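You operate a simulated robot arm through the tools that you are given. There is no shell and no other tool.

You are at the controls of a simulated robot arm. One attempt, no reset.

## Task
Pour milk on the oats in the teal bowl to about its line, stir, and serve it on the placemat.
Fine: lay the spoon on the placemat too and put the jug back. Set down upright: small jug.

The check looks at the end state, three seconds after you hand in, the way a careful person would. Anything else that was tipped, shoved, dropped, spilled or broken makes it a failure.

## Robot
A 7-joint arm with a two-finger parallel gripper, fixed in place. Base frame: the origin is at the foot of the arm, x ahead of it, y to its left, z up; the work surface is at about z = 0.76. Lengths are in m, angles in rad, forces in N, time in s.
Its first joint turns from -2.897 to 2.897 rad. Payload 4.4 kg.
Tool frame: the origin (TCP) lies between the finger pads and is the grasp point; the fingertips stand 0.023 m ahead of it; z points along the fingers, y is the line along which they close. The gripper opens to 0.094 m. The fingers are 0.038 m wide and 0.01 m thick; the gripper's body (0.054 by 0.096 m) begins 0.039 m behind the TCP.
Orientation is that of the tool frame in the base frame, as a unit quaternion [x, y, z, w]. With the fingers straight down and closing along the base's y, the tool's x points along the base's -x, its y along +y and its z along -z.

## Interface
- The arm moves only by the tool step_arm. Its argument "steps" is a list of rows, each a list of 7 numbers: the shift along the tool's x, y, z in m, then the turn, a rotation vector about the tool's x, y, z in rad, then the gripper command, from -1 (fully open) to 1 (shut), values between in proportion. In form: [[x, y, z, wx, wy, wz, hand], ...]. A call has 1 to 20 rows; each row is the pose to reach, as a shift and turn from the pose commanded when the call began, along the tool's axes at that moment. Rows are played at 5 a second. More than 0.05 m and 0.15 rad between two rows, or a gripper value outside its range, and nothing of the call is played. Where a pose cannot be reached the arm comes as near as it can. A force on the tool above 40 N (or 10 N above the force at the start of the call, whichever is more), or a blocked arm, ends the call early, and 0.2 s more pass. The fingers move at their own pace (about 0.072 m/s each) and stop on an object; they squeeze with about 41 N. The grip force told is the motor's: it shows also when the fingers shut on nothing. Time passes only in rows, and 0.2 s behind the last, so rows that repeat a pose let the fingers close. The reply holds the time, the measured pose of the TCP, the force on the tool along the base axes, the opening and the grip force, in the units named above and with some noise, with the torque about the TCP (base axes, N m) and any sound that the robot's microphone picked up.
- Cameras (640 x 400 px; columns grow to the right, rows downward): "scene" is fixed at [0.3983, 0.6507, 1.4827]; the picture's right is [-0.58, -0.82, 0.00], its down [-0.55, 0.39, -0.74] and it looks along [0.60, -0.43, -0.67] (base axes); focal length 296 px, centre (320, 200). "wrist" rides on the gripper at [0.086, 0.016, -0.075] in the tool frame; the picture's right is [-0.18, 0.98, 0.00], its down [-0.58, -0.11, -0.81] and it looks along [-0.79, -0.15, 0.59] (tool axes); focal length 243 px, centre (320, 200). There is no depth. A picture from a camera that has moved, and an enlarged one, comes with that camera's place and axes in the base frame and with its lens.
- grab_frame(camera): a new picture of that camera. No time passes.
- zoom(camera, box): a new picture of the part [left, top, right, bottom] of that camera's present view, enlarged. No time passes.
- job_done(): hands the job in; it is judged then, once.

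Nothing tells you positions but the pictures and the camera data. Unless the task says otherwise, let go and move clear before handing in.

The tools are called as a command line: name --pt "numbers of a row" for each row, then --argument value for the rest, lists and objects as JSON in quotes. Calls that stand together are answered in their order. step_arm: Moves the arm, as the interface text tells. Its arguments: {"type":"object","properties":{"steps":{"type":"array","items":{"type":"array","items":{"type":"number"}}}},"required":["steps"]} The other tools are called the same way: grab_frame (camera) takes a picture; zoom (camera, box) takes an enlarged picture of a part of a camera's view; job_done () hands the job in.

At the start:

```text
time: 0.0
tcp_pos: [0.8806, 0.0211, 1.1542]
orientation: [0.001, 1.0, 0.0, 0.001]
contact_force: [1.0, 0.4, 0.0]
ft_torque: [0.01, 0.0, -0.02]
grip_width: 0.0941
grip_force: 0.1
```

scene: 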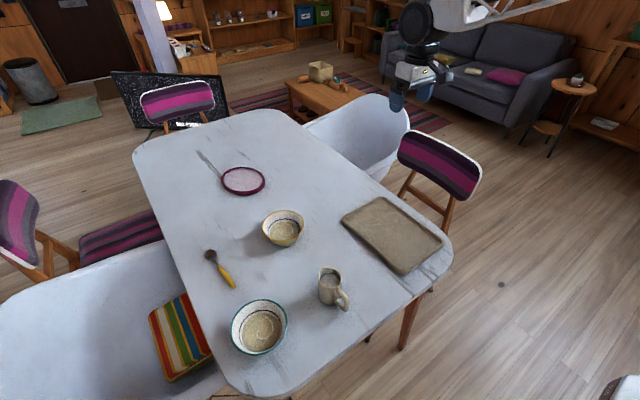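
wrist: 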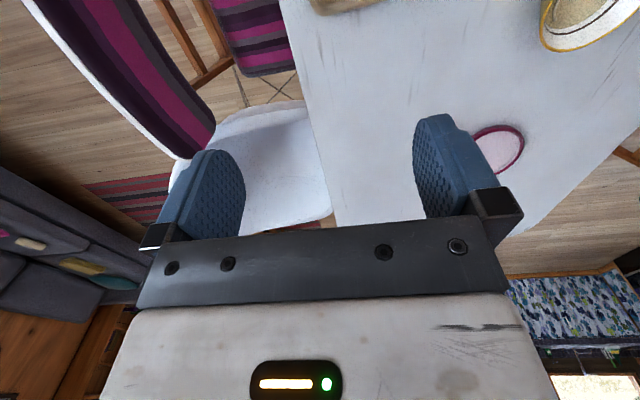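

I see a table with a teal-rimmed bowl, a yellow-rimmed bowl, a small jug, a spoon with a yellow handle, a striped mat, a tray and a plate. I will zoom in first to locate everything.

zoom --camera "scene" --box '[200, 250, 360, 370]'

zoom --camera "scene" --box '[120, 230, 280, 390]'

zoom --camera "scene" --box '[240, 180, 460, 320]'

```text
3.33 times, centred on (280, 310) of scene
camera zoom: at [0.3983, 0.6507, 1.4827], right [-0.58, -0.82, 0.0], down [-0.55, 0.39, -0.74], along [0.6, -0.43, -0.67], focal length 987 px, centre (453, -167)
```

zoom: 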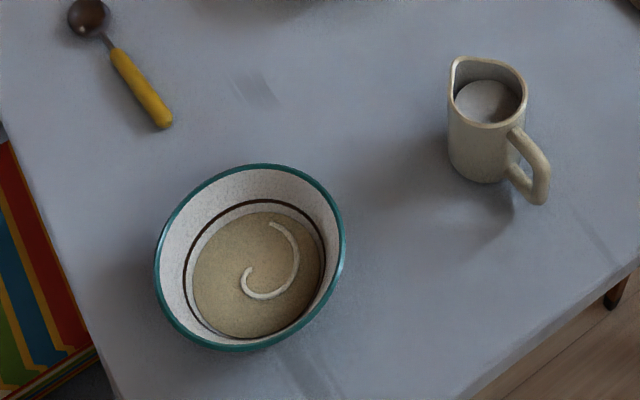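

```text
2.50 times, centred on (200, 310) of scene
camera zoom: at [0.3983, 0.6507, 1.4827], right [-0.58, -0.82, 0.0], down [-0.55, 0.39, -0.74], along [0.6, -0.43, -0.67], focal length 740 px, centre (620, -75)
```

zoom: 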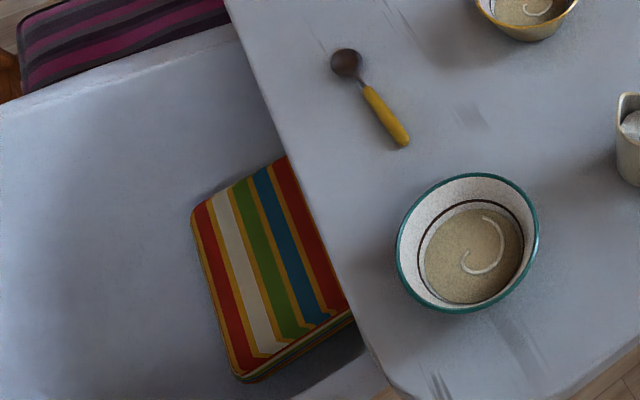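

```text
2.86 times, centred on (350, 250) of scene
camera zoom: at [0.3983, 0.6507, 1.4827], right [-0.58, -0.82, 0.0], down [-0.55, 0.39, -0.74], along [0.6, -0.43, -0.67], focal length 846 px, centre (234, 57)
```

zoom: 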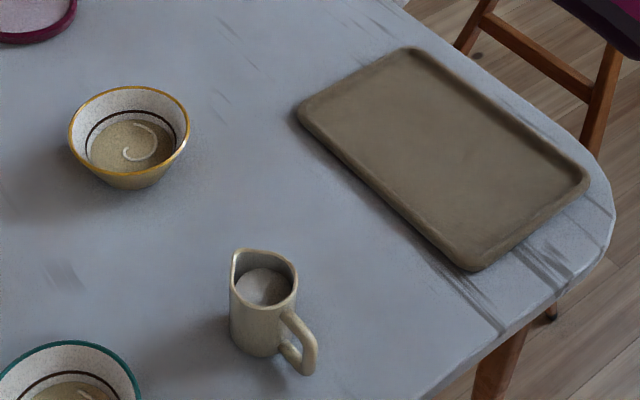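

The bowl is near (0.73, 0.59), the jug near (0.71, 0.40) with its handle toward the robot, the spoon runs from about (0.90, 0.59) to (1.03, 0.60), and the taupe mat is near (0.78, 0.10). I will move the wrist camera over for a closer look before touching anything.

step_arm --pt "0.033 0.045 0.007 0 0 0 -1" --pt "0.066 0.09 0.014 0 0 0 -1" --pt "0.099 0.135 0.021 0 0 0 -1" --pt "0.132 0.18 0.028 0 0 0 -1" --pt "0.165 0.225 0.035 0 0 0 -1" --pt "0.198 0.27 0.042 0 0 0 -1" --pt "0.231 0.315 0.049 0 0 0 -1" --pt "0.264 0.36 0.056 0 0 0 -1" --pt "0.297 0.405 0.063 0 0 0 -1" --pt "0.33 0.45 0.07 0 0 0 -1"

grab_frame --camera "wrist"

grab_frame --camera "scene"

```text
refused: row 1 steps farther than a row can; nothing moved
```

```text
taken
camera wrist: at [0.7936, 0.0362, 1.2289], right [0.19, 0.98, 0.0], down [0.58, -0.11, 0.81], along [0.79, -0.15, -0.59], focal length 243 px, centre (320, 200)
```

wrist: 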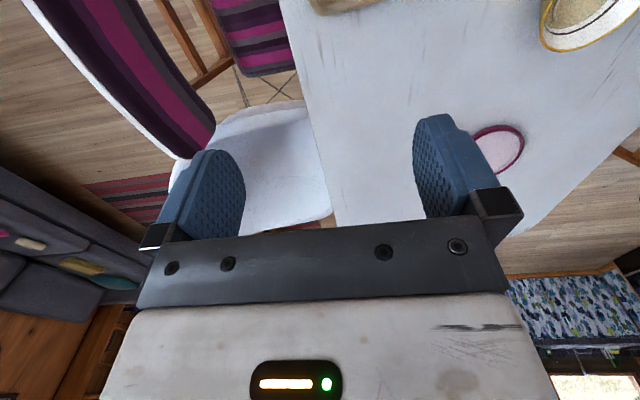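

```text
taken
```

scene: 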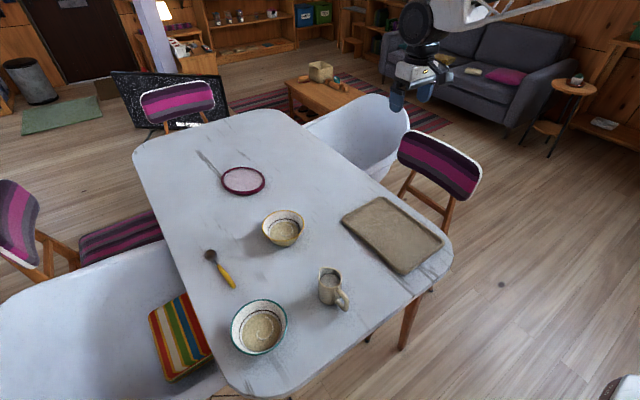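

The step was slightly too long (0.056 m), so I will send the same move in smaller rows.

step_arm --pt "0.025 0.034 0.005 0 0 0 -1" --pt "0.05 0.068 0.01 0 0 0 -1" --pt "0.075 0.102 0.015 0 0 0 -1" --pt "0.1 0.136 0.02 0 0 0 -1" --pt "0.125 0.17 0.025 0 0 0 -1" --pt "0.15 0.204 0.03 0 0 0 -1" --pt "0.175 0.238 0.035 0 0 0 -1" --pt "0.2 0.272 0.04 0 0 0 -1" --pt "0.225 0.306 0.045 0 0 0 -1" --pt "0.25 0.34 0.05 0 0 0 -1" --pt "0.275 0.374 0.055 0 0 0 -1" --pt "0.3 0.408 0.06 0 0 0 -1" --pt "0.33 0.44 0.07 0 0 0 -1"

grab_frame --camera "wrist"

grab_frame --camera "scene"

```text
time: 2.8
tcp_pos: [0.5505, 0.4606, 1.0847]
orientation: [0.001, 1.0, 0.0, 0.0]
contact_force: [-0.9, 0.2, 0.4]
ft_torque: [0.01, -0.01, 0.01]
grip_width: 0.094
grip_force: 0.1
```

```text
taken
camera wrist: at [0.4639, 0.4765, 1.1578], right [0.19, 0.98, 0.0], down [0.58, -0.11, 0.81], along [0.79, -0.15, -0.59], focal length 243 px, centre (320, 200)
```

wrist: 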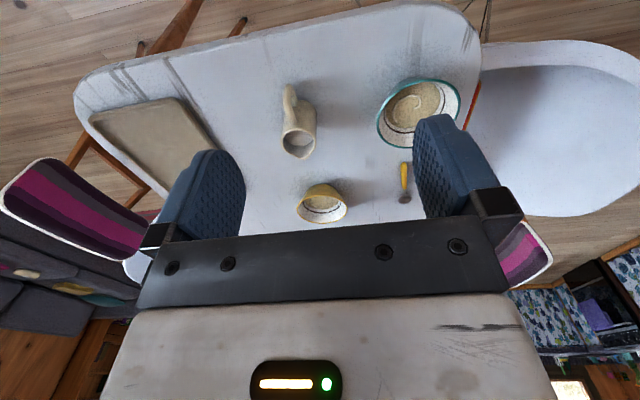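

```text
taken
```

scene: 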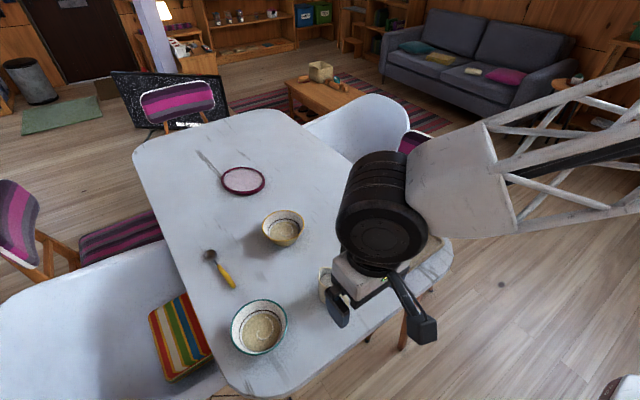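

zoom --camera "wrist" --box '[260, 60, 360, 170]'

zoom --camera "wrist" --box '[360, 60, 490, 220]'

zoom --camera "wrist" --box '[70, 40, 240, 230]'

```text
3.64 times, centred on (310, 115) of wrist
camera zoom: at [0.4639, 0.4765, 1.1578], right [0.19, 0.98, 0.0], down [0.58, -0.11, 0.81], along [0.79, -0.15, -0.59], focal length 882 px, centre (356, 509)
```

zoom: 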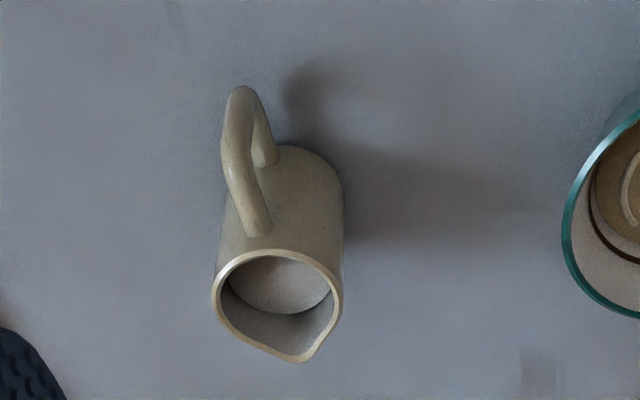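

```text
2.50 times, centred on (425, 140) of wrist
camera zoom: at [0.4639, 0.4765, 1.1578], right [0.19, 0.98, 0.0], down [0.58, -0.11, 0.81], along [0.79, -0.15, -0.59], focal length 606 px, centre (58, 350)
```

zoom: 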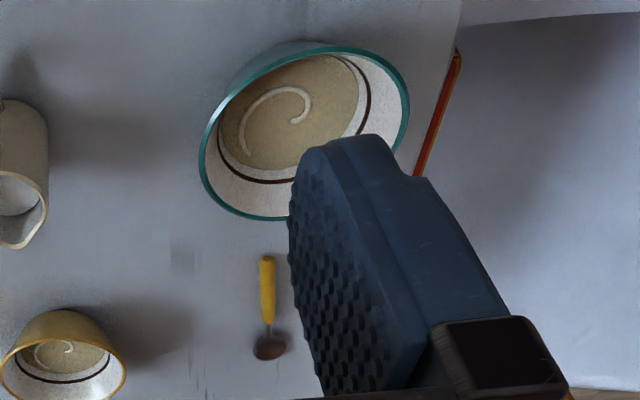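

```text
2.11 times, centred on (155, 135) of wrist
camera zoom: at [0.4639, 0.4765, 1.1578], right [0.19, 0.98, 0.0], down [0.58, -0.11, 0.81], along [0.79, -0.15, -0.59], focal length 511 px, centre (667, 337)
```

zoom: 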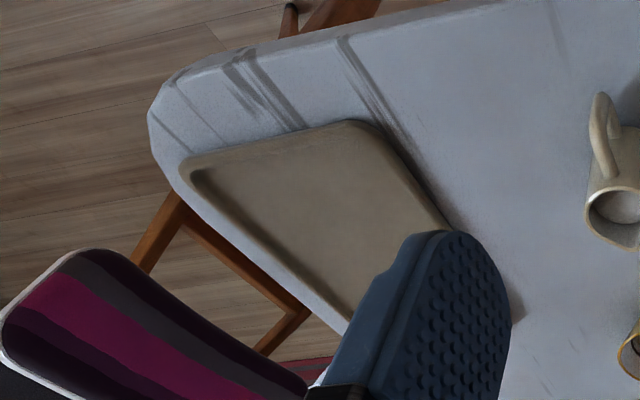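

The taupe mat is the placemat (roughly x 0.655–0.925, y 0–0.19), and the bowl's rim is too wide for a full grasp, so I will have to pinch its wall. I'll move the bowl to the placemat dry first, then pour and stir there. Now I take a low side view of the bowl to get its rim height and wall slope.

step_arm --pt "0.003 0.0125 0.026 0 -0.05 0 -1" --pt "0.005 0.025 0.052 0 -0.1 0 -1" --pt "0.008 0.0375 0.078 0 -0.15 0 -1" --pt "0.01 0.05 0.104 0 -0.2 0 -1" --pt "0.0125 0.0625 0.13 0 -0.25 0 -1" --pt "0.015 0.075 0.156 0 -0.3 0 -1" --pt "0.0175 0.0875 0.182 0 -0.35 0 -1" --pt "0.02 0.1 0.205 0 -0.4 0 -1" --pt "0.02 0.1 0.205 0 -0.4 0 -1"

grab_frame --camera "wrist"

grab_frame --camera "scene"

```text
time: 4.8
tcp_pos: [0.5311, 0.5585, 0.8804]
orientation: [0.0, 0.98, -0.001, 0.2]
contact_force: [0.2, 0.7, 0.4]
ft_torque: [0.0, -0.02, -0.04]
grip_width: 0.0938
grip_force: 0.0
```

```text
taken
camera wrist: at [0.422, 0.5747, 0.9139], right [0.17, 0.98, 0.07], down [0.22, -0.11, 0.97], along [0.96, -0.15, -0.23], focal length 243 px, centre (320, 200)
```

wrist: 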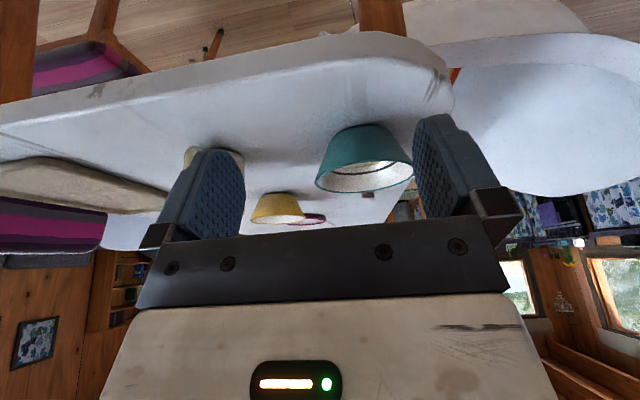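

```text
taken
```

scene: 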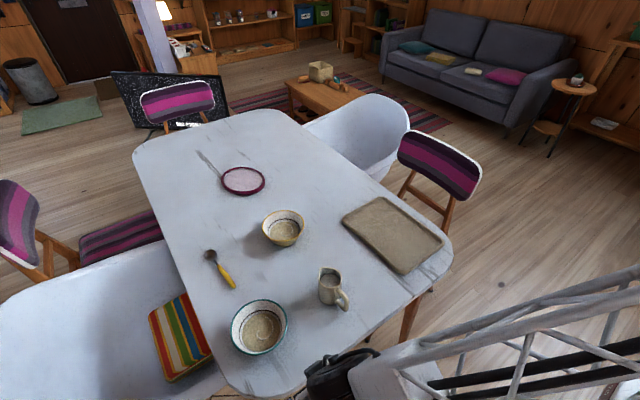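

zoom --camera "wrist" --box '[300, 100, 430, 210]'

zoom --camera "wrist" --box '[0, 90, 320, 260]'

```text
3.64 times, centred on (365, 155) of wrist
camera zoom: at [0.422, 0.5747, 0.9139], right [0.17, 0.98, 0.07], down [0.22, -0.11, 0.97], along [0.96, -0.15, -0.23], focal length 882 px, centre (156, 364)
```

zoom: 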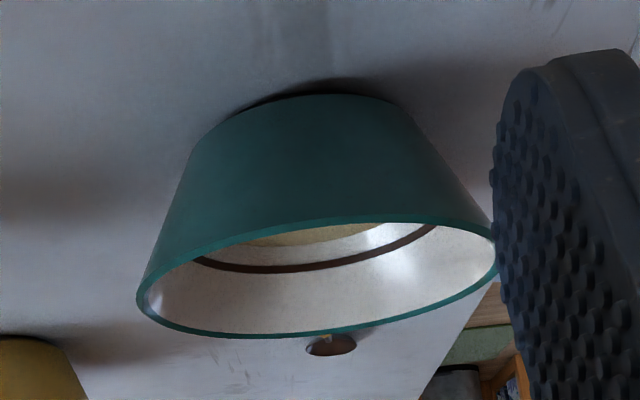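

```text
2.00 times, centred on (160, 175) of wrist
camera zoom: at [0.422, 0.5747, 0.9139], right [0.17, 0.98, 0.07], down [0.22, -0.11, 0.97], along [0.96, -0.15, -0.23], focal length 485 px, centre (640, 250)
```

zoom: 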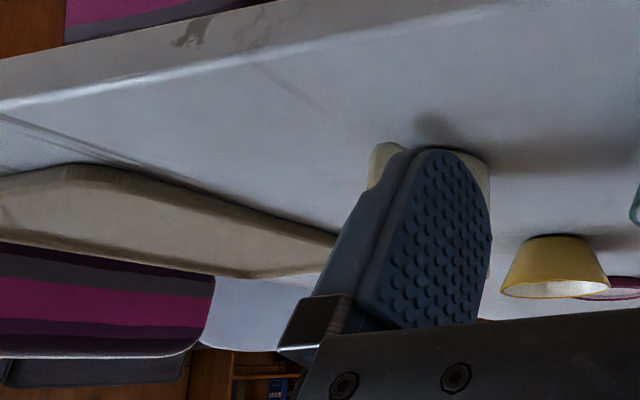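

The bowl is a straight-walled cone: rim radius about 63 mm, rim z about 0.815, wall leaning about 27°, centred near (0.725, 0.587). I'll return to vertical, then tilt the tool to match the −y wall for a pinch grasp.

step_arm --pt "-0.02 -0.015 -0.017 0 0.067 0 -1" --pt "-0.04 -0.03 -0.034 0 0.134 0 -1" --pt "-0.06 -0.045 -0.051 0 0.2 0 -1" --pt "-0.08 -0.06 -0.068 0 0.267 0 -1" --pt "-0.1 -0.075 -0.085 0 0.334 0 -1" --pt "-0.118 -0.0885 -0.102 0 0.4 0 0.15" --pt "-0.118 -0.0885 -0.102 0 0.4 0 0.15"

grab_frame --camera "wrist"

```text
time: 6.4
tcp_pos: [0.5979, 0.47, 1.0171]
orientation: [0.0, 1.0, -0.001, 0.001]
contact_force: [0.9, -0.8, -0.4]
ft_torque: [0.07, -0.05, 0.01]
grip_width: 0.0399
grip_force: 0.1
```

```text
taken
camera wrist: at [0.5121, 0.4867, 1.0921], right [0.18, 0.98, 0.0], down [0.58, -0.11, 0.81], along [0.79, -0.15, -0.59], focal length 243 px, centre (320, 200)
```

wrist: 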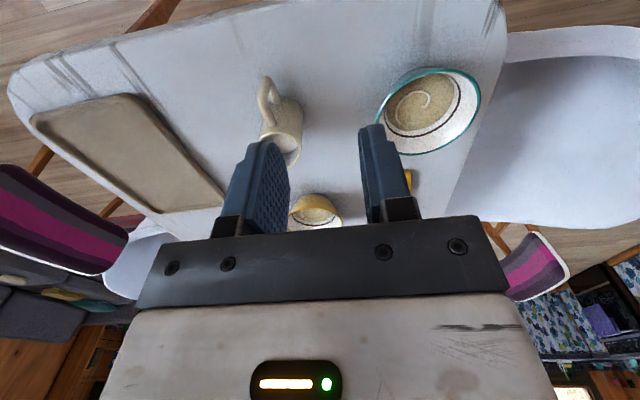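

zoom --camera "wrist" --box '[350, 50, 500, 170]'

zoom --camera "wrist" --box '[10, 70, 310, 240]'

```text
3.33 times, centred on (425, 110) of wrist
camera zoom: at [0.5121, 0.4867, 1.0921], right [0.18, 0.98, 0.0], down [0.58, -0.11, 0.81], along [0.79, -0.15, -0.59], focal length 809 px, centre (-30, 500)
```

zoom: 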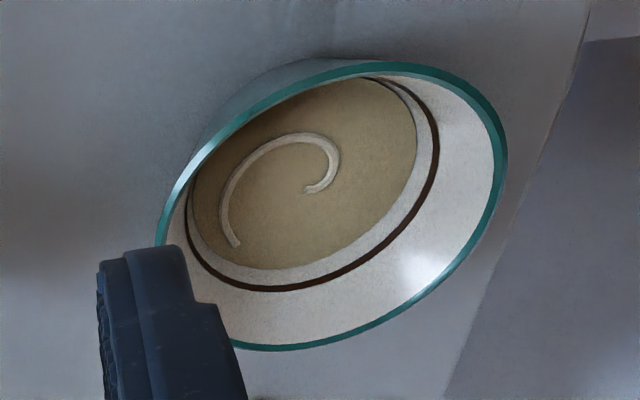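

```text
2.13 times, centred on (160, 155) of wrist
camera zoom: at [0.5121, 0.4867, 1.0921], right [0.18, 0.98, 0.0], down [0.58, -0.11, 0.81], along [0.79, -0.15, -0.59], focal length 518 px, centre (661, 296)
```

zoom: 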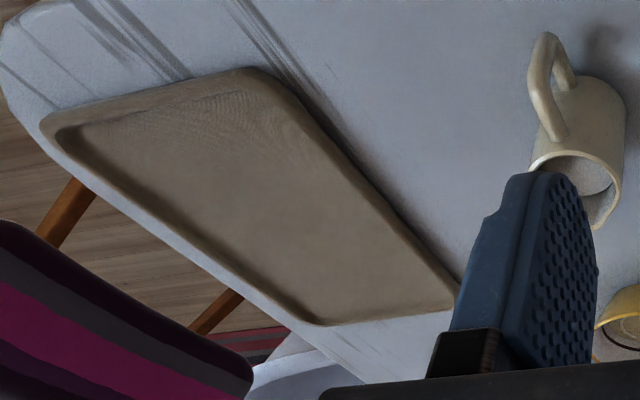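

The rim's −y edge is at about (0.722, 0.523, 0.815). I'll tilt by 27° and hover above it along the wall direction.

step_arm --pt "-0.025 -0.002 0.011 -0.094 0 0 0.15" --pt "-0.05 -0.004 0.023 -0.188 0 0 0.15" --pt "-0.075 -0.006 0.034 -0.282 0 0 0.15" --pt "-0.1 -0.008 0.045 -0.376 0 0 0.15" --pt "-0.124 -0.01 0.057 -0.47 0 0 0.15" --pt "-0.124 -0.01 0.057 -0.47 0 0 0.15"

grab_frame --camera "wrist"

grab_frame --camera "scene"

```text
time: 7.8
tcp_pos: [0.7244, 0.4601, 0.9608]
orientation: [0.0, 0.973, 0.233, 0.001]
contact_force: [0.8, 0.5, 0.2]
ft_torque: [0.01, -0.01, 0.02]
grip_width: 0.04
grip_force: 0.0
```

```text
taken
camera wrist: at [0.6373, 0.4415, 1.034], right [0.18, 0.88, 0.45], down [0.58, -0.46, 0.67], along [0.79, 0.13, -0.59], focal length 243 px, centre (320, 200)
```

wrist: 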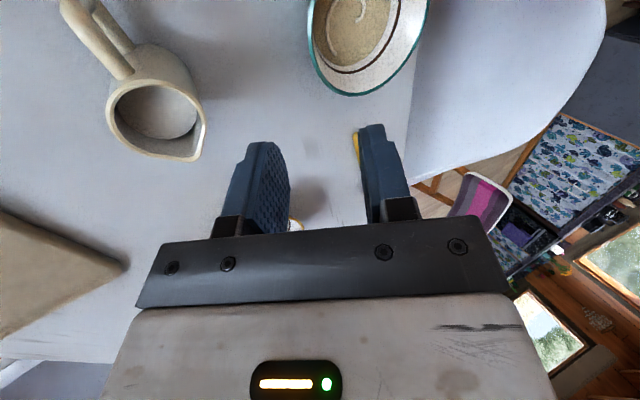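

```text
taken
```

scene: 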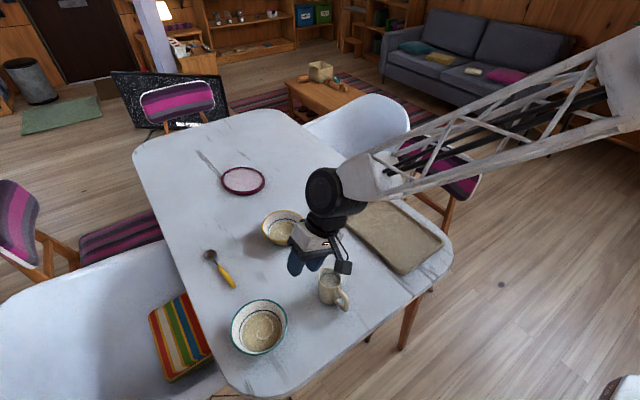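

step_arm --pt "0.001 -0.0045 0.03 0 0 0 0.15" --pt "0.002 -0.0093 0.06 0 0 0 0.15" --pt "0.002 -0.0093 0.09 0 0 0 0.15" --pt "0.002 -0.0093 0.115 0 0 0 0.15" --pt "0.002 -0.0093 0.115 0 0 0 0.15"

grab_frame --camera "wrist"

zoom --camera "scene" --box '[210, 230, 370, 370]'

```text
time: 9.0
tcp_pos: [0.7218, 0.5073, 0.8552]
orientation: [0.001, 0.973, 0.233, 0.001]
contact_force: [-0.3, 0.2, -0.1]
ft_torque: [0.01, -0.01, -0.06]
grip_width: 0.04
grip_force: 0.1
```

```text
taken
camera wrist: at [0.6346, 0.4863, 0.9273], right [0.18, 0.88, 0.44], down [0.58, -0.46, 0.67], along [0.79, 0.13, -0.59], focal length 243 px, centre (320, 200)
```

wrist: 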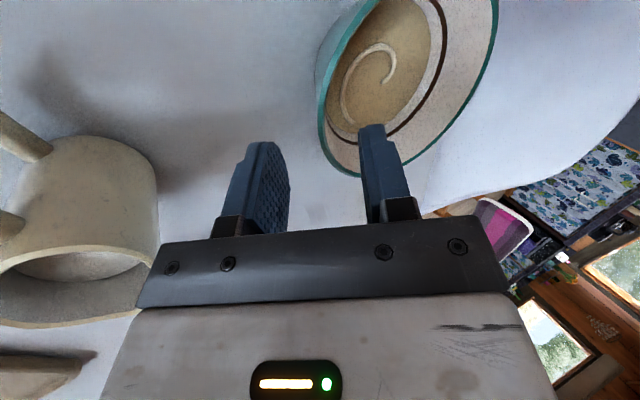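

```text
2.86 times, centred on (290, 300) of scene
camera zoom: at [0.3983, 0.6507, 1.4827], right [-0.58, -0.82, 0.0], down [-0.55, 0.39, -0.74], along [0.6, -0.43, -0.67], focal length 846 px, centre (406, -86)
```

zoom: 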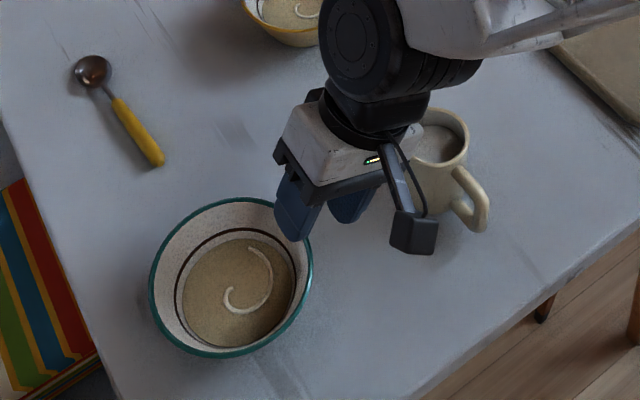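

zoom --camera "wrist" --box '[270, 60, 400, 180]'

```text
3.33 times, centred on (335, 120) of wrist
camera zoom: at [0.6346, 0.4863, 0.9273], right [0.18, 0.88, 0.44], down [0.58, -0.46, 0.67], along [0.79, 0.13, -0.59], focal length 809 px, centre (270, 467)
```

zoom: 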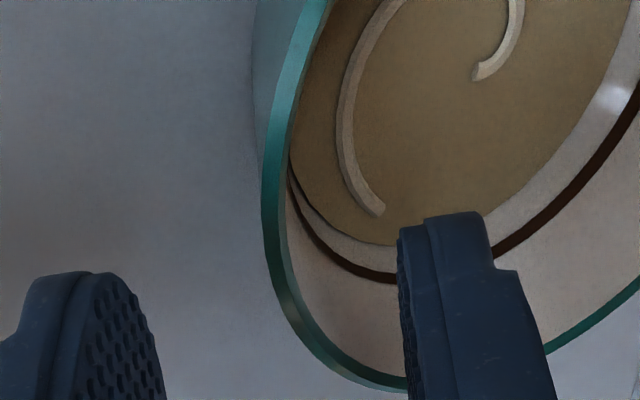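

The wall sits squarely between the fingers. I will descend the last 46 mm along the wall and then close.

step_arm --pt "0 0 0.012 0 0 0 0.15" --pt "0 0 0.024 0 0 0 0.15" --pt "0 0 0.036 0 0 0 0.15" --pt "0 0 0.046 0 0 0 0.15" --pt "0 0 0.046 0 0 0 0.15"

grab_frame --camera "wrist"

zoom --camera "scene" --box '[210, 230, 370, 370]'

```text
time: 10.2
tcp_pos: [0.7213, 0.5257, 0.8132]
orientation: [0.0, 0.973, 0.233, 0.001]
contact_force: [-0.4, 0.0, 0.0]
ft_torque: [0.03, 0.0, -0.07]
grip_width: 0.0399
grip_force: 0.1
```

```text
taken
camera wrist: at [0.6349, 0.5065, 0.8866], right [0.18, 0.88, 0.44], down [0.58, -0.46, 0.67], along [0.79, 0.13, -0.59], focal length 243 px, centre (320, 200)
```

wrist: 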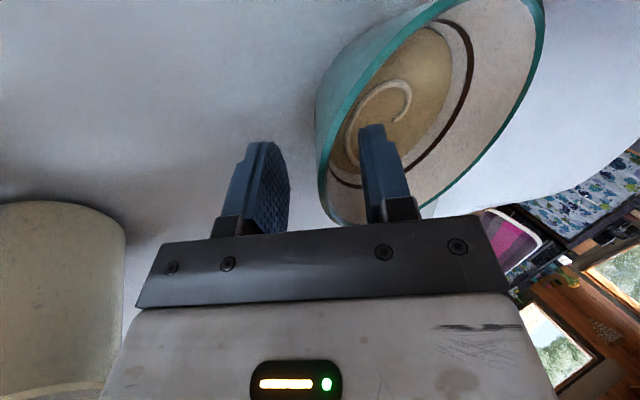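

```text
2.86 times, centred on (290, 300) of scene
camera zoom: at [0.3983, 0.6507, 1.4827], right [-0.58, -0.82, 0.0], down [-0.55, 0.39, -0.74], along [0.6, -0.43, -0.67], focal length 846 px, centre (406, -86)
```

zoom: 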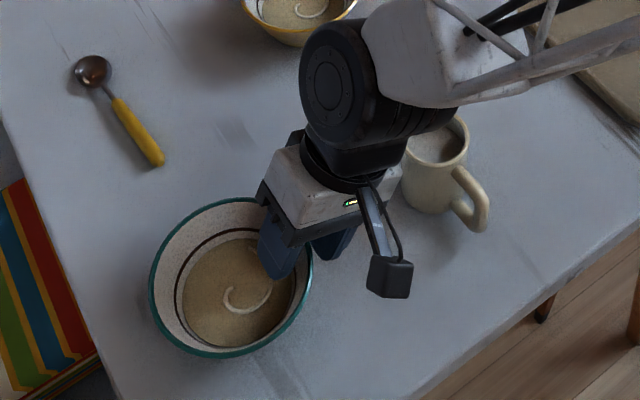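

Finger inside, finger outside, no contact yet. Closing on the wall.

step_arm --pt "0 0 0 0 0 0 0.5" --pt "0 0 0 0 0 0 0.75" --pt "0 0 0 0 0 0 1" --pt "0 0 0 0 0 0 1" --pt "0 0 0 0 0 0 1"

grab_frame --camera "wrist"

zoom --camera "scene" --box '[210, 230, 370, 370]'

```text
time: 11.4
tcp_pos: [0.7209, 0.5258, 0.8141]
orientation: [0.001, 0.973, 0.233, 0.001]
contact_force: [-0.4, 2.4, 6.1]
ft_torque: [0.29, 0.18, -0.04]
grip_width: 0.0073
grip_force: 40.8
```

```text
taken
camera wrist: at [0.635, 0.5065, 0.8871], right [0.18, 0.88, 0.45], down [0.58, -0.46, 0.67], along [0.79, 0.13, -0.59], focal length 243 px, centre (320, 200)
```

wrist: 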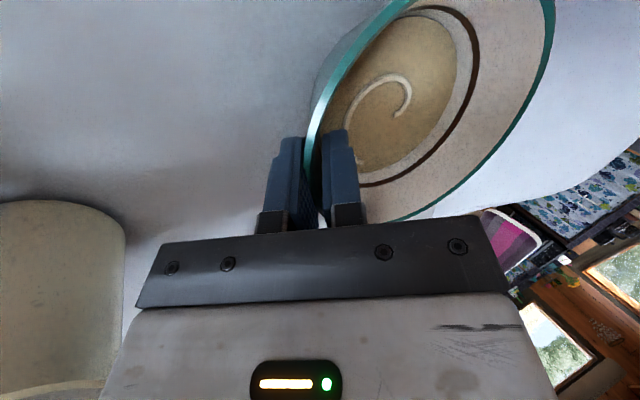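

```text
2.86 times, centred on (290, 300) of scene
camera zoom: at [0.3983, 0.6507, 1.4827], right [-0.58, -0.82, 0.0], down [-0.55, 0.39, -0.74], along [0.6, -0.43, -0.67], focal length 846 px, centre (406, -86)
```

zoom: 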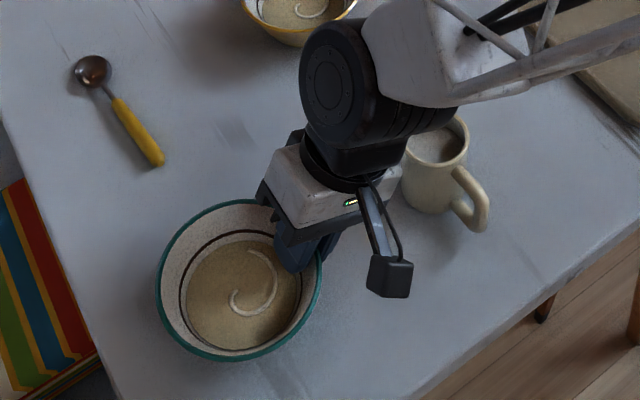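

Gripped at 7 mm width. Now a small test lift of 25 mm.

step_arm --pt "0 0.0023 -0.0045 0 0 0 1" --pt "0 0.0045 -0.0089 0 0 0 1" --pt "0 0.0068 -0.0134 0 0 0 1" --pt "0 0.0091 -0.0178 0 0 0 1" --pt "0 0.0114 -0.0223 0 0 0 1" --pt "0 0.0114 -0.0223 0 0 0 1"

grab_frame --camera "wrist"

zoom --camera "scene" --box '[210, 230, 370, 370]'

```text
time: 12.8
tcp_pos: [0.7209, 0.5257, 0.8391]
orientation: [0.0, 0.973, 0.232, 0.001]
contact_force: [0.7, 0.6, -2.3]
ft_torque: [-0.18, -0.01, -0.01]
grip_width: 0.007
grip_force: 40.8
```

```text
taken
camera wrist: at [0.6347, 0.5055, 0.9123], right [0.18, 0.88, 0.44], down [0.58, -0.46, 0.67], along [0.79, 0.13, -0.59], focal length 243 px, centre (320, 200)
```

wrist: 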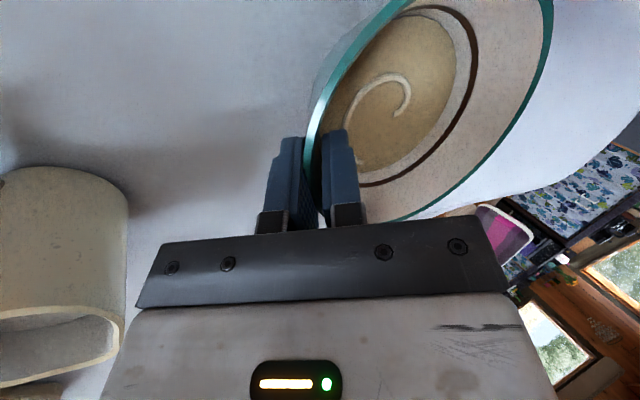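

```text
2.86 times, centred on (290, 300) of scene
camera zoom: at [0.3983, 0.6507, 1.4827], right [-0.58, -0.82, 0.0], down [-0.55, 0.39, -0.74], along [0.6, -0.43, -0.67], focal length 846 px, centre (406, -86)
```

zoom: 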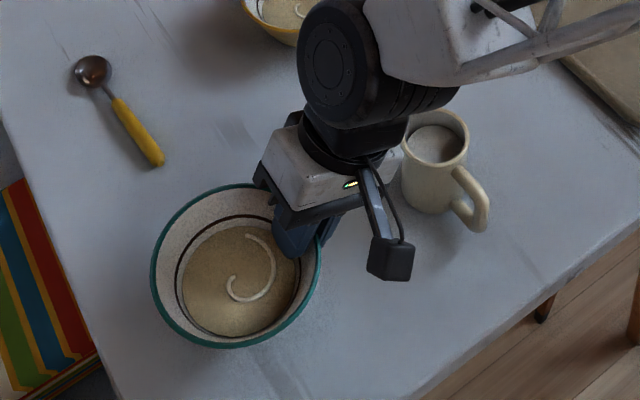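

The bowl is held level. I'll raise it well above the jug rim and then carry it over to above the placemat.

step_arm --pt "0 0.009 -0.0178 0 0 0 1" --pt "0 0.018 -0.0357 0 0 0 1" --pt "0 0.0272 -0.0535 0 0 0 1" --pt "0 0.0363 -0.0713 0 0 0 1" --pt "0 0.0453 -0.0891 0 0 0 1" --pt "0 0.0544 -0.107 0 0 0 1" --pt "0 0.0589 -0.1159 0 0 0 1" --pt "0 0.0589 -0.1159 0 0 0 1"

grab_frame --camera "scene"

```text
time: 14.6
tcp_pos: [0.7233, 0.5242, 0.9697]
orientation: [0.001, 0.972, 0.233, 0.001]
contact_force: [-0.6, -0.3, -3.9]
ft_torque: [-0.14, 0.0, 0.0]
grip_width: 0.0071
grip_force: 40.5
```

```text
taken
```

scene: 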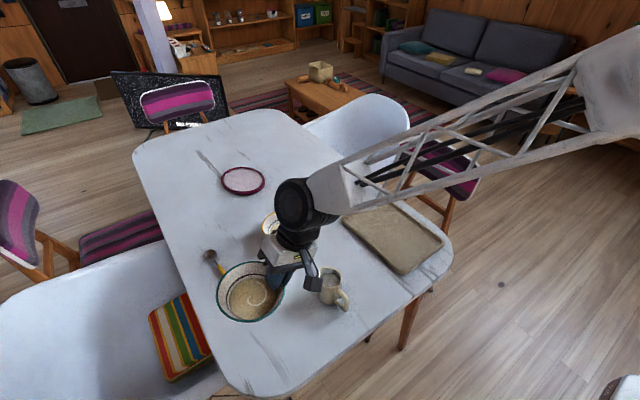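

step_arm --pt "-0.003 -0.0122 -0.0062 0 0 0 1" --pt "-0.0099 -0.0366 -0.0186 0 0 0 1" --pt "-0.0165 -0.061 -0.031 0 0 0 1" --pt "-0.0231 -0.0855 -0.0434 0 0 0 1" --pt "-0.0297 -0.1099 -0.0558 0 0 0 1" --pt "-0.0364 -0.1343 -0.0683 0 0 0 1" --pt "-0.043 -0.1587 -0.0807 0 0 0 1" --pt "-0.0496 -0.1831 -0.0931 0 0 0 1" --pt "-0.0562 -0.2076 -0.1055 0 0 0 1" --pt "-0.0628 -0.232 -0.1179 0 0 0 1" --pt "-0.0694 -0.2564 -0.1303 0 0 0 1" --pt "-0.076 -0.2808 -0.1427 0 0 0 1" --pt "-0.0826 -0.3052 -0.1551 0 0 0 1" --pt "-0.0892 -0.3296 -0.1675 0 0 0 1" --pt "-0.0958 -0.354 -0.18 0 0 0 1" --pt "-0.1024 -0.3784 -0.1924 0 0 0 1" --pt "-0.109 -0.4028 -0.2048 0 0 0 1" --pt "-0.115 -0.425 -0.216 0 0 0 1" --pt "-0.119 -0.4396 -0.2233 0 0 0 1" --pt "-0.119 -0.4396 -0.2233 0 0 0 1"

grab_frame --camera "scene"

grab_frame --camera "wrist"

```text
time: 18.8
tcp_pos: [0.8404, 0.0322, 0.9682]
orientation: [0.0, 0.973, 0.233, 0.002]
contact_force: [0.0, 0.1, -2.4]
ft_torque: [-0.1, 0.01, 0.01]
grip_width: 0.0069
grip_force: 41.4
```

```text
taken
```

scene: 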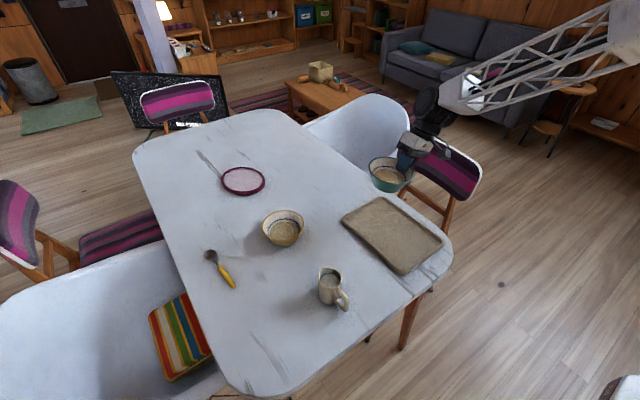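

```text
taken
camera wrist: at [0.7544, 0.0126, 1.0415], right [0.18, 0.88, 0.44], down [0.58, -0.46, 0.67], along [0.79, 0.13, -0.59], focal length 243 px, centre (320, 200)
```

wrist: 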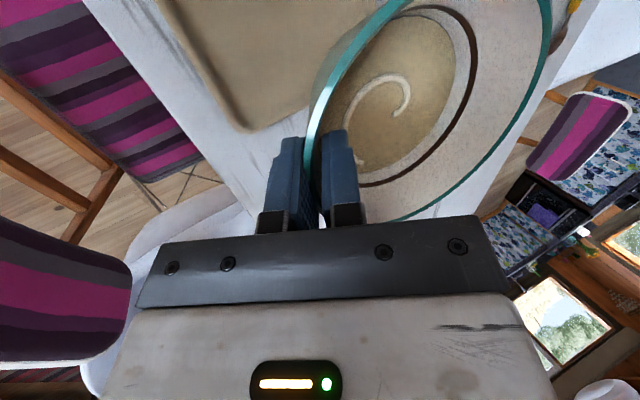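

The bowl hovers over the mat. There is a chair back on the −y side, so I check the clearance before lowering.

zoom --camera "scene" --box '[340, 70, 500, 290]'

zoom --camera "wrist" --box '[0, 0, 320, 400]'

```text
1.82 times, centred on (420, 180) of scene
camera zoom: at [0.3983, 0.6507, 1.4827], right [-0.58, -0.82, 0.0], down [-0.55, 0.39, -0.74], along [0.6, -0.43, -0.67], focal length 539 px, centre (138, 236)
```

zoom: 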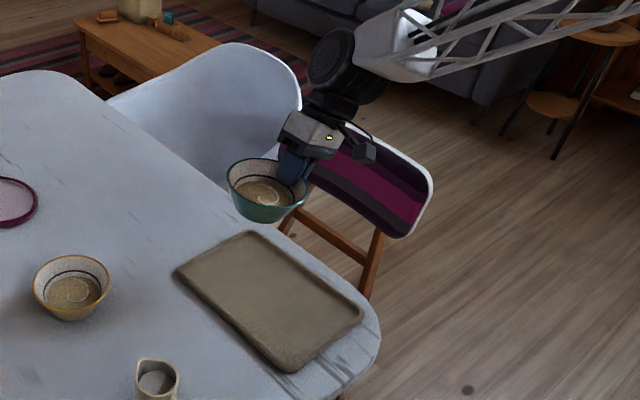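

```text
1.00 times, centred on (160, 200) of wrist (not enlarged: the box is as wide or as high as the picture)
camera zoom: at [0.7544, 0.0126, 1.0415], right [0.18, 0.88, 0.44], down [0.58, -0.46, 0.67], along [0.79, 0.13, -0.59], focal length 243 px, centre (480, 200)
```

zoom: 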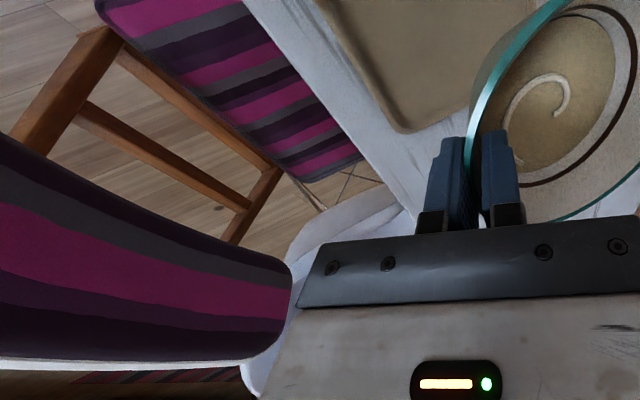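

The chair back is well beyond the table edge, so there is room. Lowering the bowl toward the mat.

step_arm --pt "0 -0.009 0.0178 0 0 0 1" --pt "0 -0.018 0.0357 0 0 0 1" --pt "0 -0.0272 0.0535 0 0 0 1" --pt "0 -0.0363 0.0713 0 0 0 1" --pt "0 -0.0453 0.0891 0 0 0 1" --pt "0 -0.0544 0.107 0 0 0 1" --pt "0 -0.0589 0.1159 0 0 0 1" --pt "0 -0.0589 0.1159 0 0 0 1"

zoom --camera "scene" --box '[320, 130, 480, 290]'

grab_frame --camera "wrist"

```text
time: 20.6
tcp_pos: [0.8411, 0.0333, 0.8404]
orientation: [0.001, 0.973, 0.232, 0.001]
contact_force: [-1.3, 0.5, -2.3]
ft_torque: [-0.15, 0.0, -0.02]
grip_width: 0.0072
grip_force: 40.9
```

```text
2.50 times, centred on (400, 210) of scene
camera zoom: at [0.3983, 0.6507, 1.4827], right [-0.58, -0.82, 0.0], down [-0.55, 0.39, -0.74], along [0.6, -0.43, -0.67], focal length 740 px, centre (120, 175)
```

zoom: 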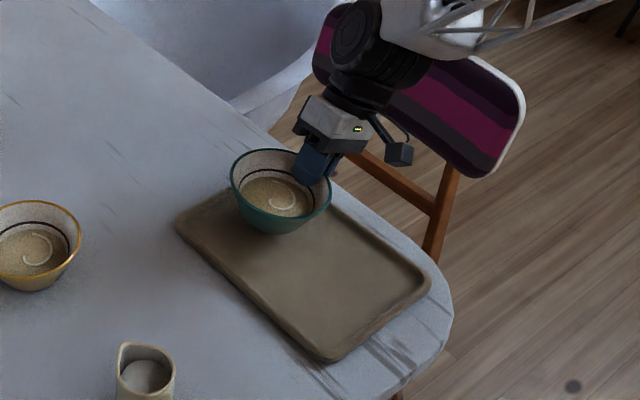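

```text
taken
camera wrist: at [0.7545, 0.0133, 0.9132], right [0.18, 0.88, 0.44], down [0.58, -0.46, 0.67], along [0.79, 0.13, -0.59], focal length 243 px, centre (320, 200)
```

wrist: 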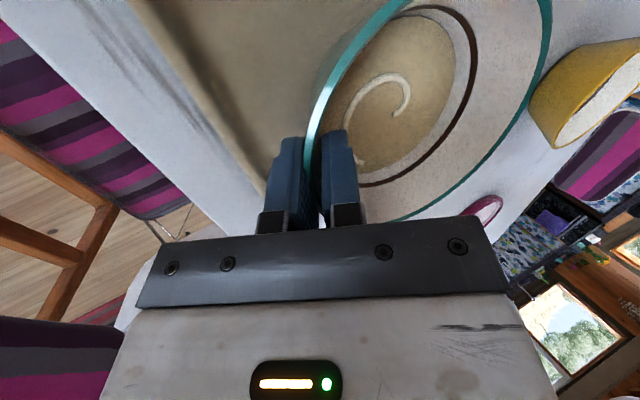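

step_arm --pt "0 -0.0018 0.0036 0 0 0 1" --pt "0 -0.0036 0.0071 0 0 0 1" --pt "0 -0.0054 0.0107 0 0 0 1" --pt "0 -0.0063 0.0125 0 0 0 1" --pt "0 -0.0063 0.0125 0 0 0 1"

zoom --camera "scene" --box '[320, 130, 480, 290]'

```text
time: 21.8
tcp_pos: [0.8406, 0.0332, 0.8264]
orientation: [0.001, 0.972, 0.233, 0.001]
contact_force: [0.3, -0.5, -2.6]
ft_torque: [-0.15, 0.02, -0.01]
grip_width: 0.007
grip_force: 41.0
```

```text
2.50 times, centred on (400, 210) of scene
camera zoom: at [0.3983, 0.6507, 1.4827], right [-0.58, -0.82, 0.0], down [-0.55, 0.39, -0.74], along [0.6, -0.43, -0.67], focal length 740 px, centre (120, 175)
```

zoom: 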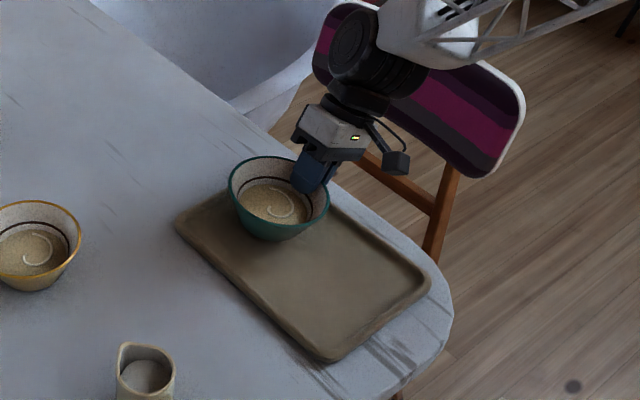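

step_arm --pt "0 -0.0009 0.0018 0 0 0 1" --pt "0 -0.0018 0.0036 0 0 0 1" --pt "0 -0.0018 0.0036 0 0 0 1"

zoom --camera "scene" --box '[340, 170, 440, 250]'

```text
time: 22.6
tcp_pos: [0.8401, 0.0336, 0.8216]
orientation: [0.001, 0.973, 0.232, 0.001]
contact_force: [-0.5, -0.7, -2.4]
ft_torque: [-0.14, 0.0, 0.01]
grip_width: 0.007
grip_force: 40.3
```

```text
5.00 times, centred on (390, 210) of scene
camera zoom: at [0.3983, 0.6507, 1.4827], right [-0.58, -0.82, 0.0], down [-0.55, 0.39, -0.74], along [0.6, -0.43, -0.67], focal length 1481 px, centre (-30, 150)
```

zoom: 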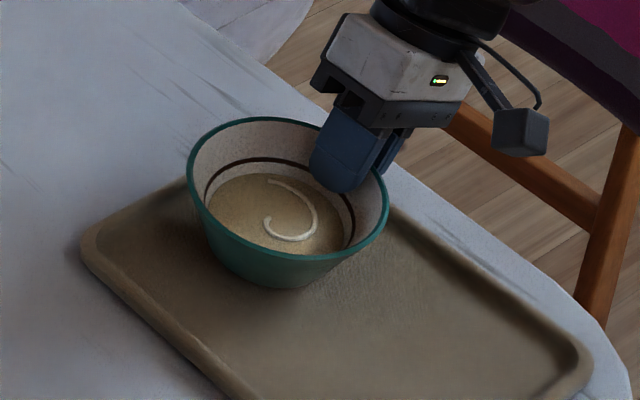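

step_arm --pt "0 -0.0007 0.0013 0 0 0 1" --pt "0 -0.0014 0.0027 0 0 0 1" --pt "0 -0.0014 0.0027 0 0 0 1"

```text
time: 23.4
tcp_pos: [0.8413, 0.0323, 0.8206]
orientation: [0.001, 0.973, 0.232, 0.002]
contact_force: [-1.8, -0.2, 11.5]
ft_torque: [0.35, 0.37, 0.09]
grip_width: 0.0069
grip_force: 41.2
```

Contact with the mat. I'll open a little and back out along the wall.

step_arm --pt "0 0 0 0 0 0 0.7" --pt "0 0 0 0 0 0 0.4" --pt "0 0 0 0 0 0 0.4"

zoom --camera "scene" --box '[340, 170, 440, 250]'

grab_frame --camera "wrist"

```text
time: 24.2
tcp_pos: [0.8409, 0.0324, 0.8196]
orientation: [0.001, 0.973, 0.233, 0.002]
contact_force: [0.2, -0.5, -0.3]
ft_torque: [0.04, 0.0, 0.0]
grip_width: 0.0281
grip_force: 0.0
```

```text
5.00 times, centred on (390, 210) of scene
camera zoom: at [0.3983, 0.6507, 1.4827], right [-0.58, -0.82, 0.0], down [-0.55, 0.39, -0.74], along [0.6, -0.43, -0.67], focal length 1481 px, centre (-30, 150)
```

zoom: 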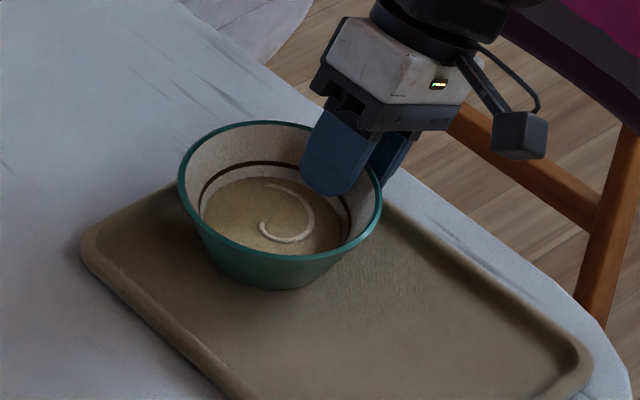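

```text
taken
camera wrist: at [0.7544, 0.013, 0.8924], right [0.18, 0.88, 0.44], down [0.58, -0.46, 0.67], along [0.79, 0.13, -0.59], focal length 243 px, centre (320, 200)
```

wrist: 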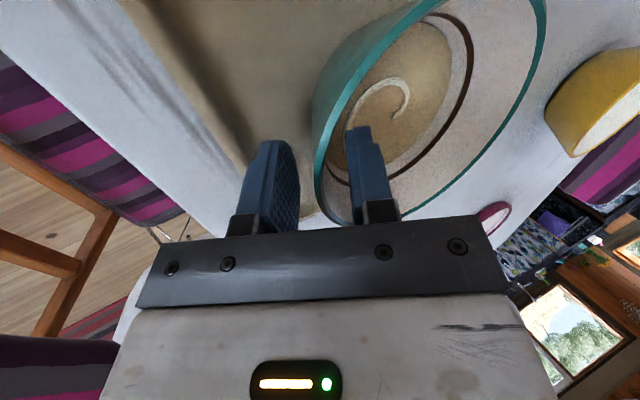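

Bowl rests on the mat. Backing out along the tool axis, then returning to vertical above.

step_arm --pt "0 0 -0.02 0 0 0 0.4" --pt "0 0 -0.05 0 0 0 0.4" --pt "0 0 -0.085 0 0 0 0.4" --pt "0 0 -0.12 0 0 0 0.4" --pt "0 0.02 -0.16 0.07 0 0 0" --pt "0 0.04 -0.19 0.17 0 0 -0.5" --pt "0 0.06 -0.21 0.27 0 0 -1" --pt "0 0.08 -0.22 0.37 0 0 -1" --pt "0 0.1 -0.23 0.47 0 0 -1" --pt "0 0.1 -0.23 0.47 0 0 -1"

grab_frame --camera "scene"

grab_frame --camera "wrist"

```text
time: 26.4
tcp_pos: [0.8371, 0.0189, 1.0701]
orientation: [0.002, 1.0, -0.002, 0.001]
contact_force: [0.7, 0.6, -0.1]
ft_torque: [0.0, 0.05, 0.01]
grip_width: 0.0941
grip_force: 0.0
```

```text
taken
```

scene: 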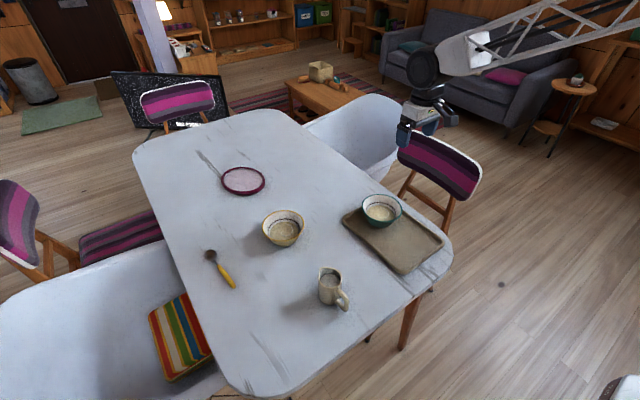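

```text
taken
camera wrist: at [0.7512, 0.0348, 1.1442], right [0.19, 0.98, 0.0], down [0.58, -0.11, 0.81], along [0.79, -0.15, -0.59], focal length 243 px, centre (320, 200)
```

wrist: 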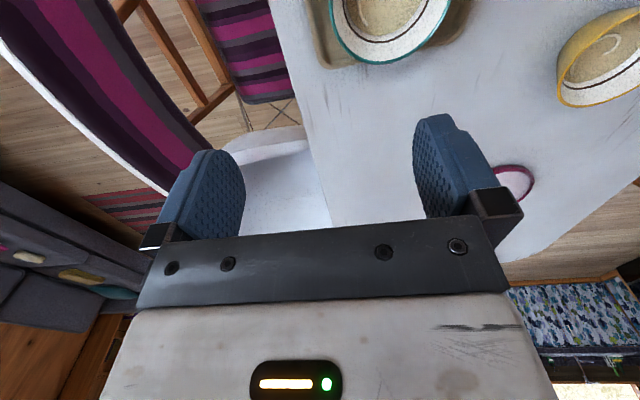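

Before taking the jug, I will rehearse the pouring motion empty-handed and high up: yaw −90°, then tilt, to see whether the wrist can do it.

step_arm --pt "0 0.02 0 0 0 0.14 -1" --pt "0 0.04 0 0 0 0.28 -1" --pt "0 0.06 0 0 0 0.42 -1" --pt "0 0.08 0 0 0 0.56 -1" --pt "0 0.1 0 0 0 0.7 -1" --pt "0 0.11 0 0 0 0.84 -1" --pt "0 0.11 0 0 0 0.98 -1" --pt "0 0.11 0 0 0 1.12 -1" --pt "0 0.11 0 0 0 1.26 -1" --pt "0 0.11 0 0 0 1.4 -1" --pt "0 0.11 0 0 0 1.5 -1" --pt "0 0.11 0 0 0 1.571 -1" --pt "0 0.11 0 0 0 1.571 -1"

grab_frame --camera "scene"

```text
time: 29.2
tcp_pos: [0.8397, 0.1285, 1.069]
orientation: [0.707, 0.707, -0.002, 0.001]
contact_force: [0.9, 0.7, -0.2]
ft_torque: [0.01, -0.05, -0.04]
grip_width: 0.094
grip_force: 0.1
```

```text
taken
```

scene: 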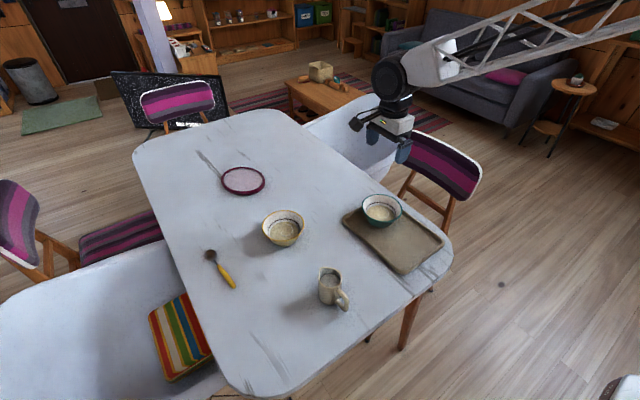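

step_arm --pt "0 0 0 0 0.14 0 -1" --pt "0 0 0 0 0.28 0 -1" --pt "0 0 0 0 0.42 0 -1" --pt "0 0 0 0 0.56 0 -1" --pt "0 0 0 0 0.7 0 -1" --pt "0 0 0 0 0.84 0 -1" --pt "0 0 0 0 0.98 0 -1" --pt "0 0 0 0 1.12 0 -1" --pt "0 0 0 0 1.26 0 -1" --pt "0 0 0 0 1.4 0 -1" --pt "0 0 0 0 1.5 0 -1" --pt "0 0 0 0 1.5 0 -1"

grab_frame --camera "scene"

grab_frame --camera "wrist"

```text
time: 31.8
tcp_pos: [0.8399, 0.1279, 1.0692]
orientation: [0.517, 0.517, 0.483, -0.481]
contact_force: [-0.2, 0.5, 0.0]
ft_torque: [-0.03, 0.02, 0.01]
grip_width: 0.0938
grip_force: 0.0
```

```text
taken
```

scene: 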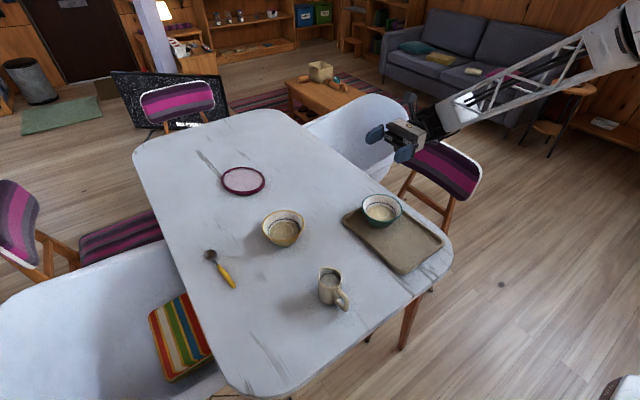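

```text
taken
camera wrist: at [0.8562, 0.0596, 1.1609], right [0.98, -0.01, -0.18], down [-0.11, -0.85, -0.52], along [-0.15, 0.53, -0.83], focal length 243 px, centre (320, 200)
```

wrist: 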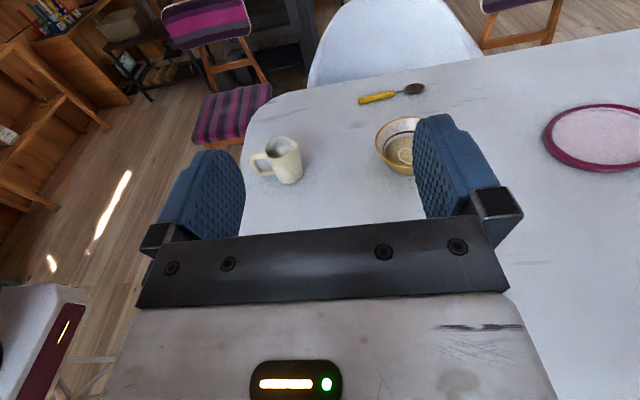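

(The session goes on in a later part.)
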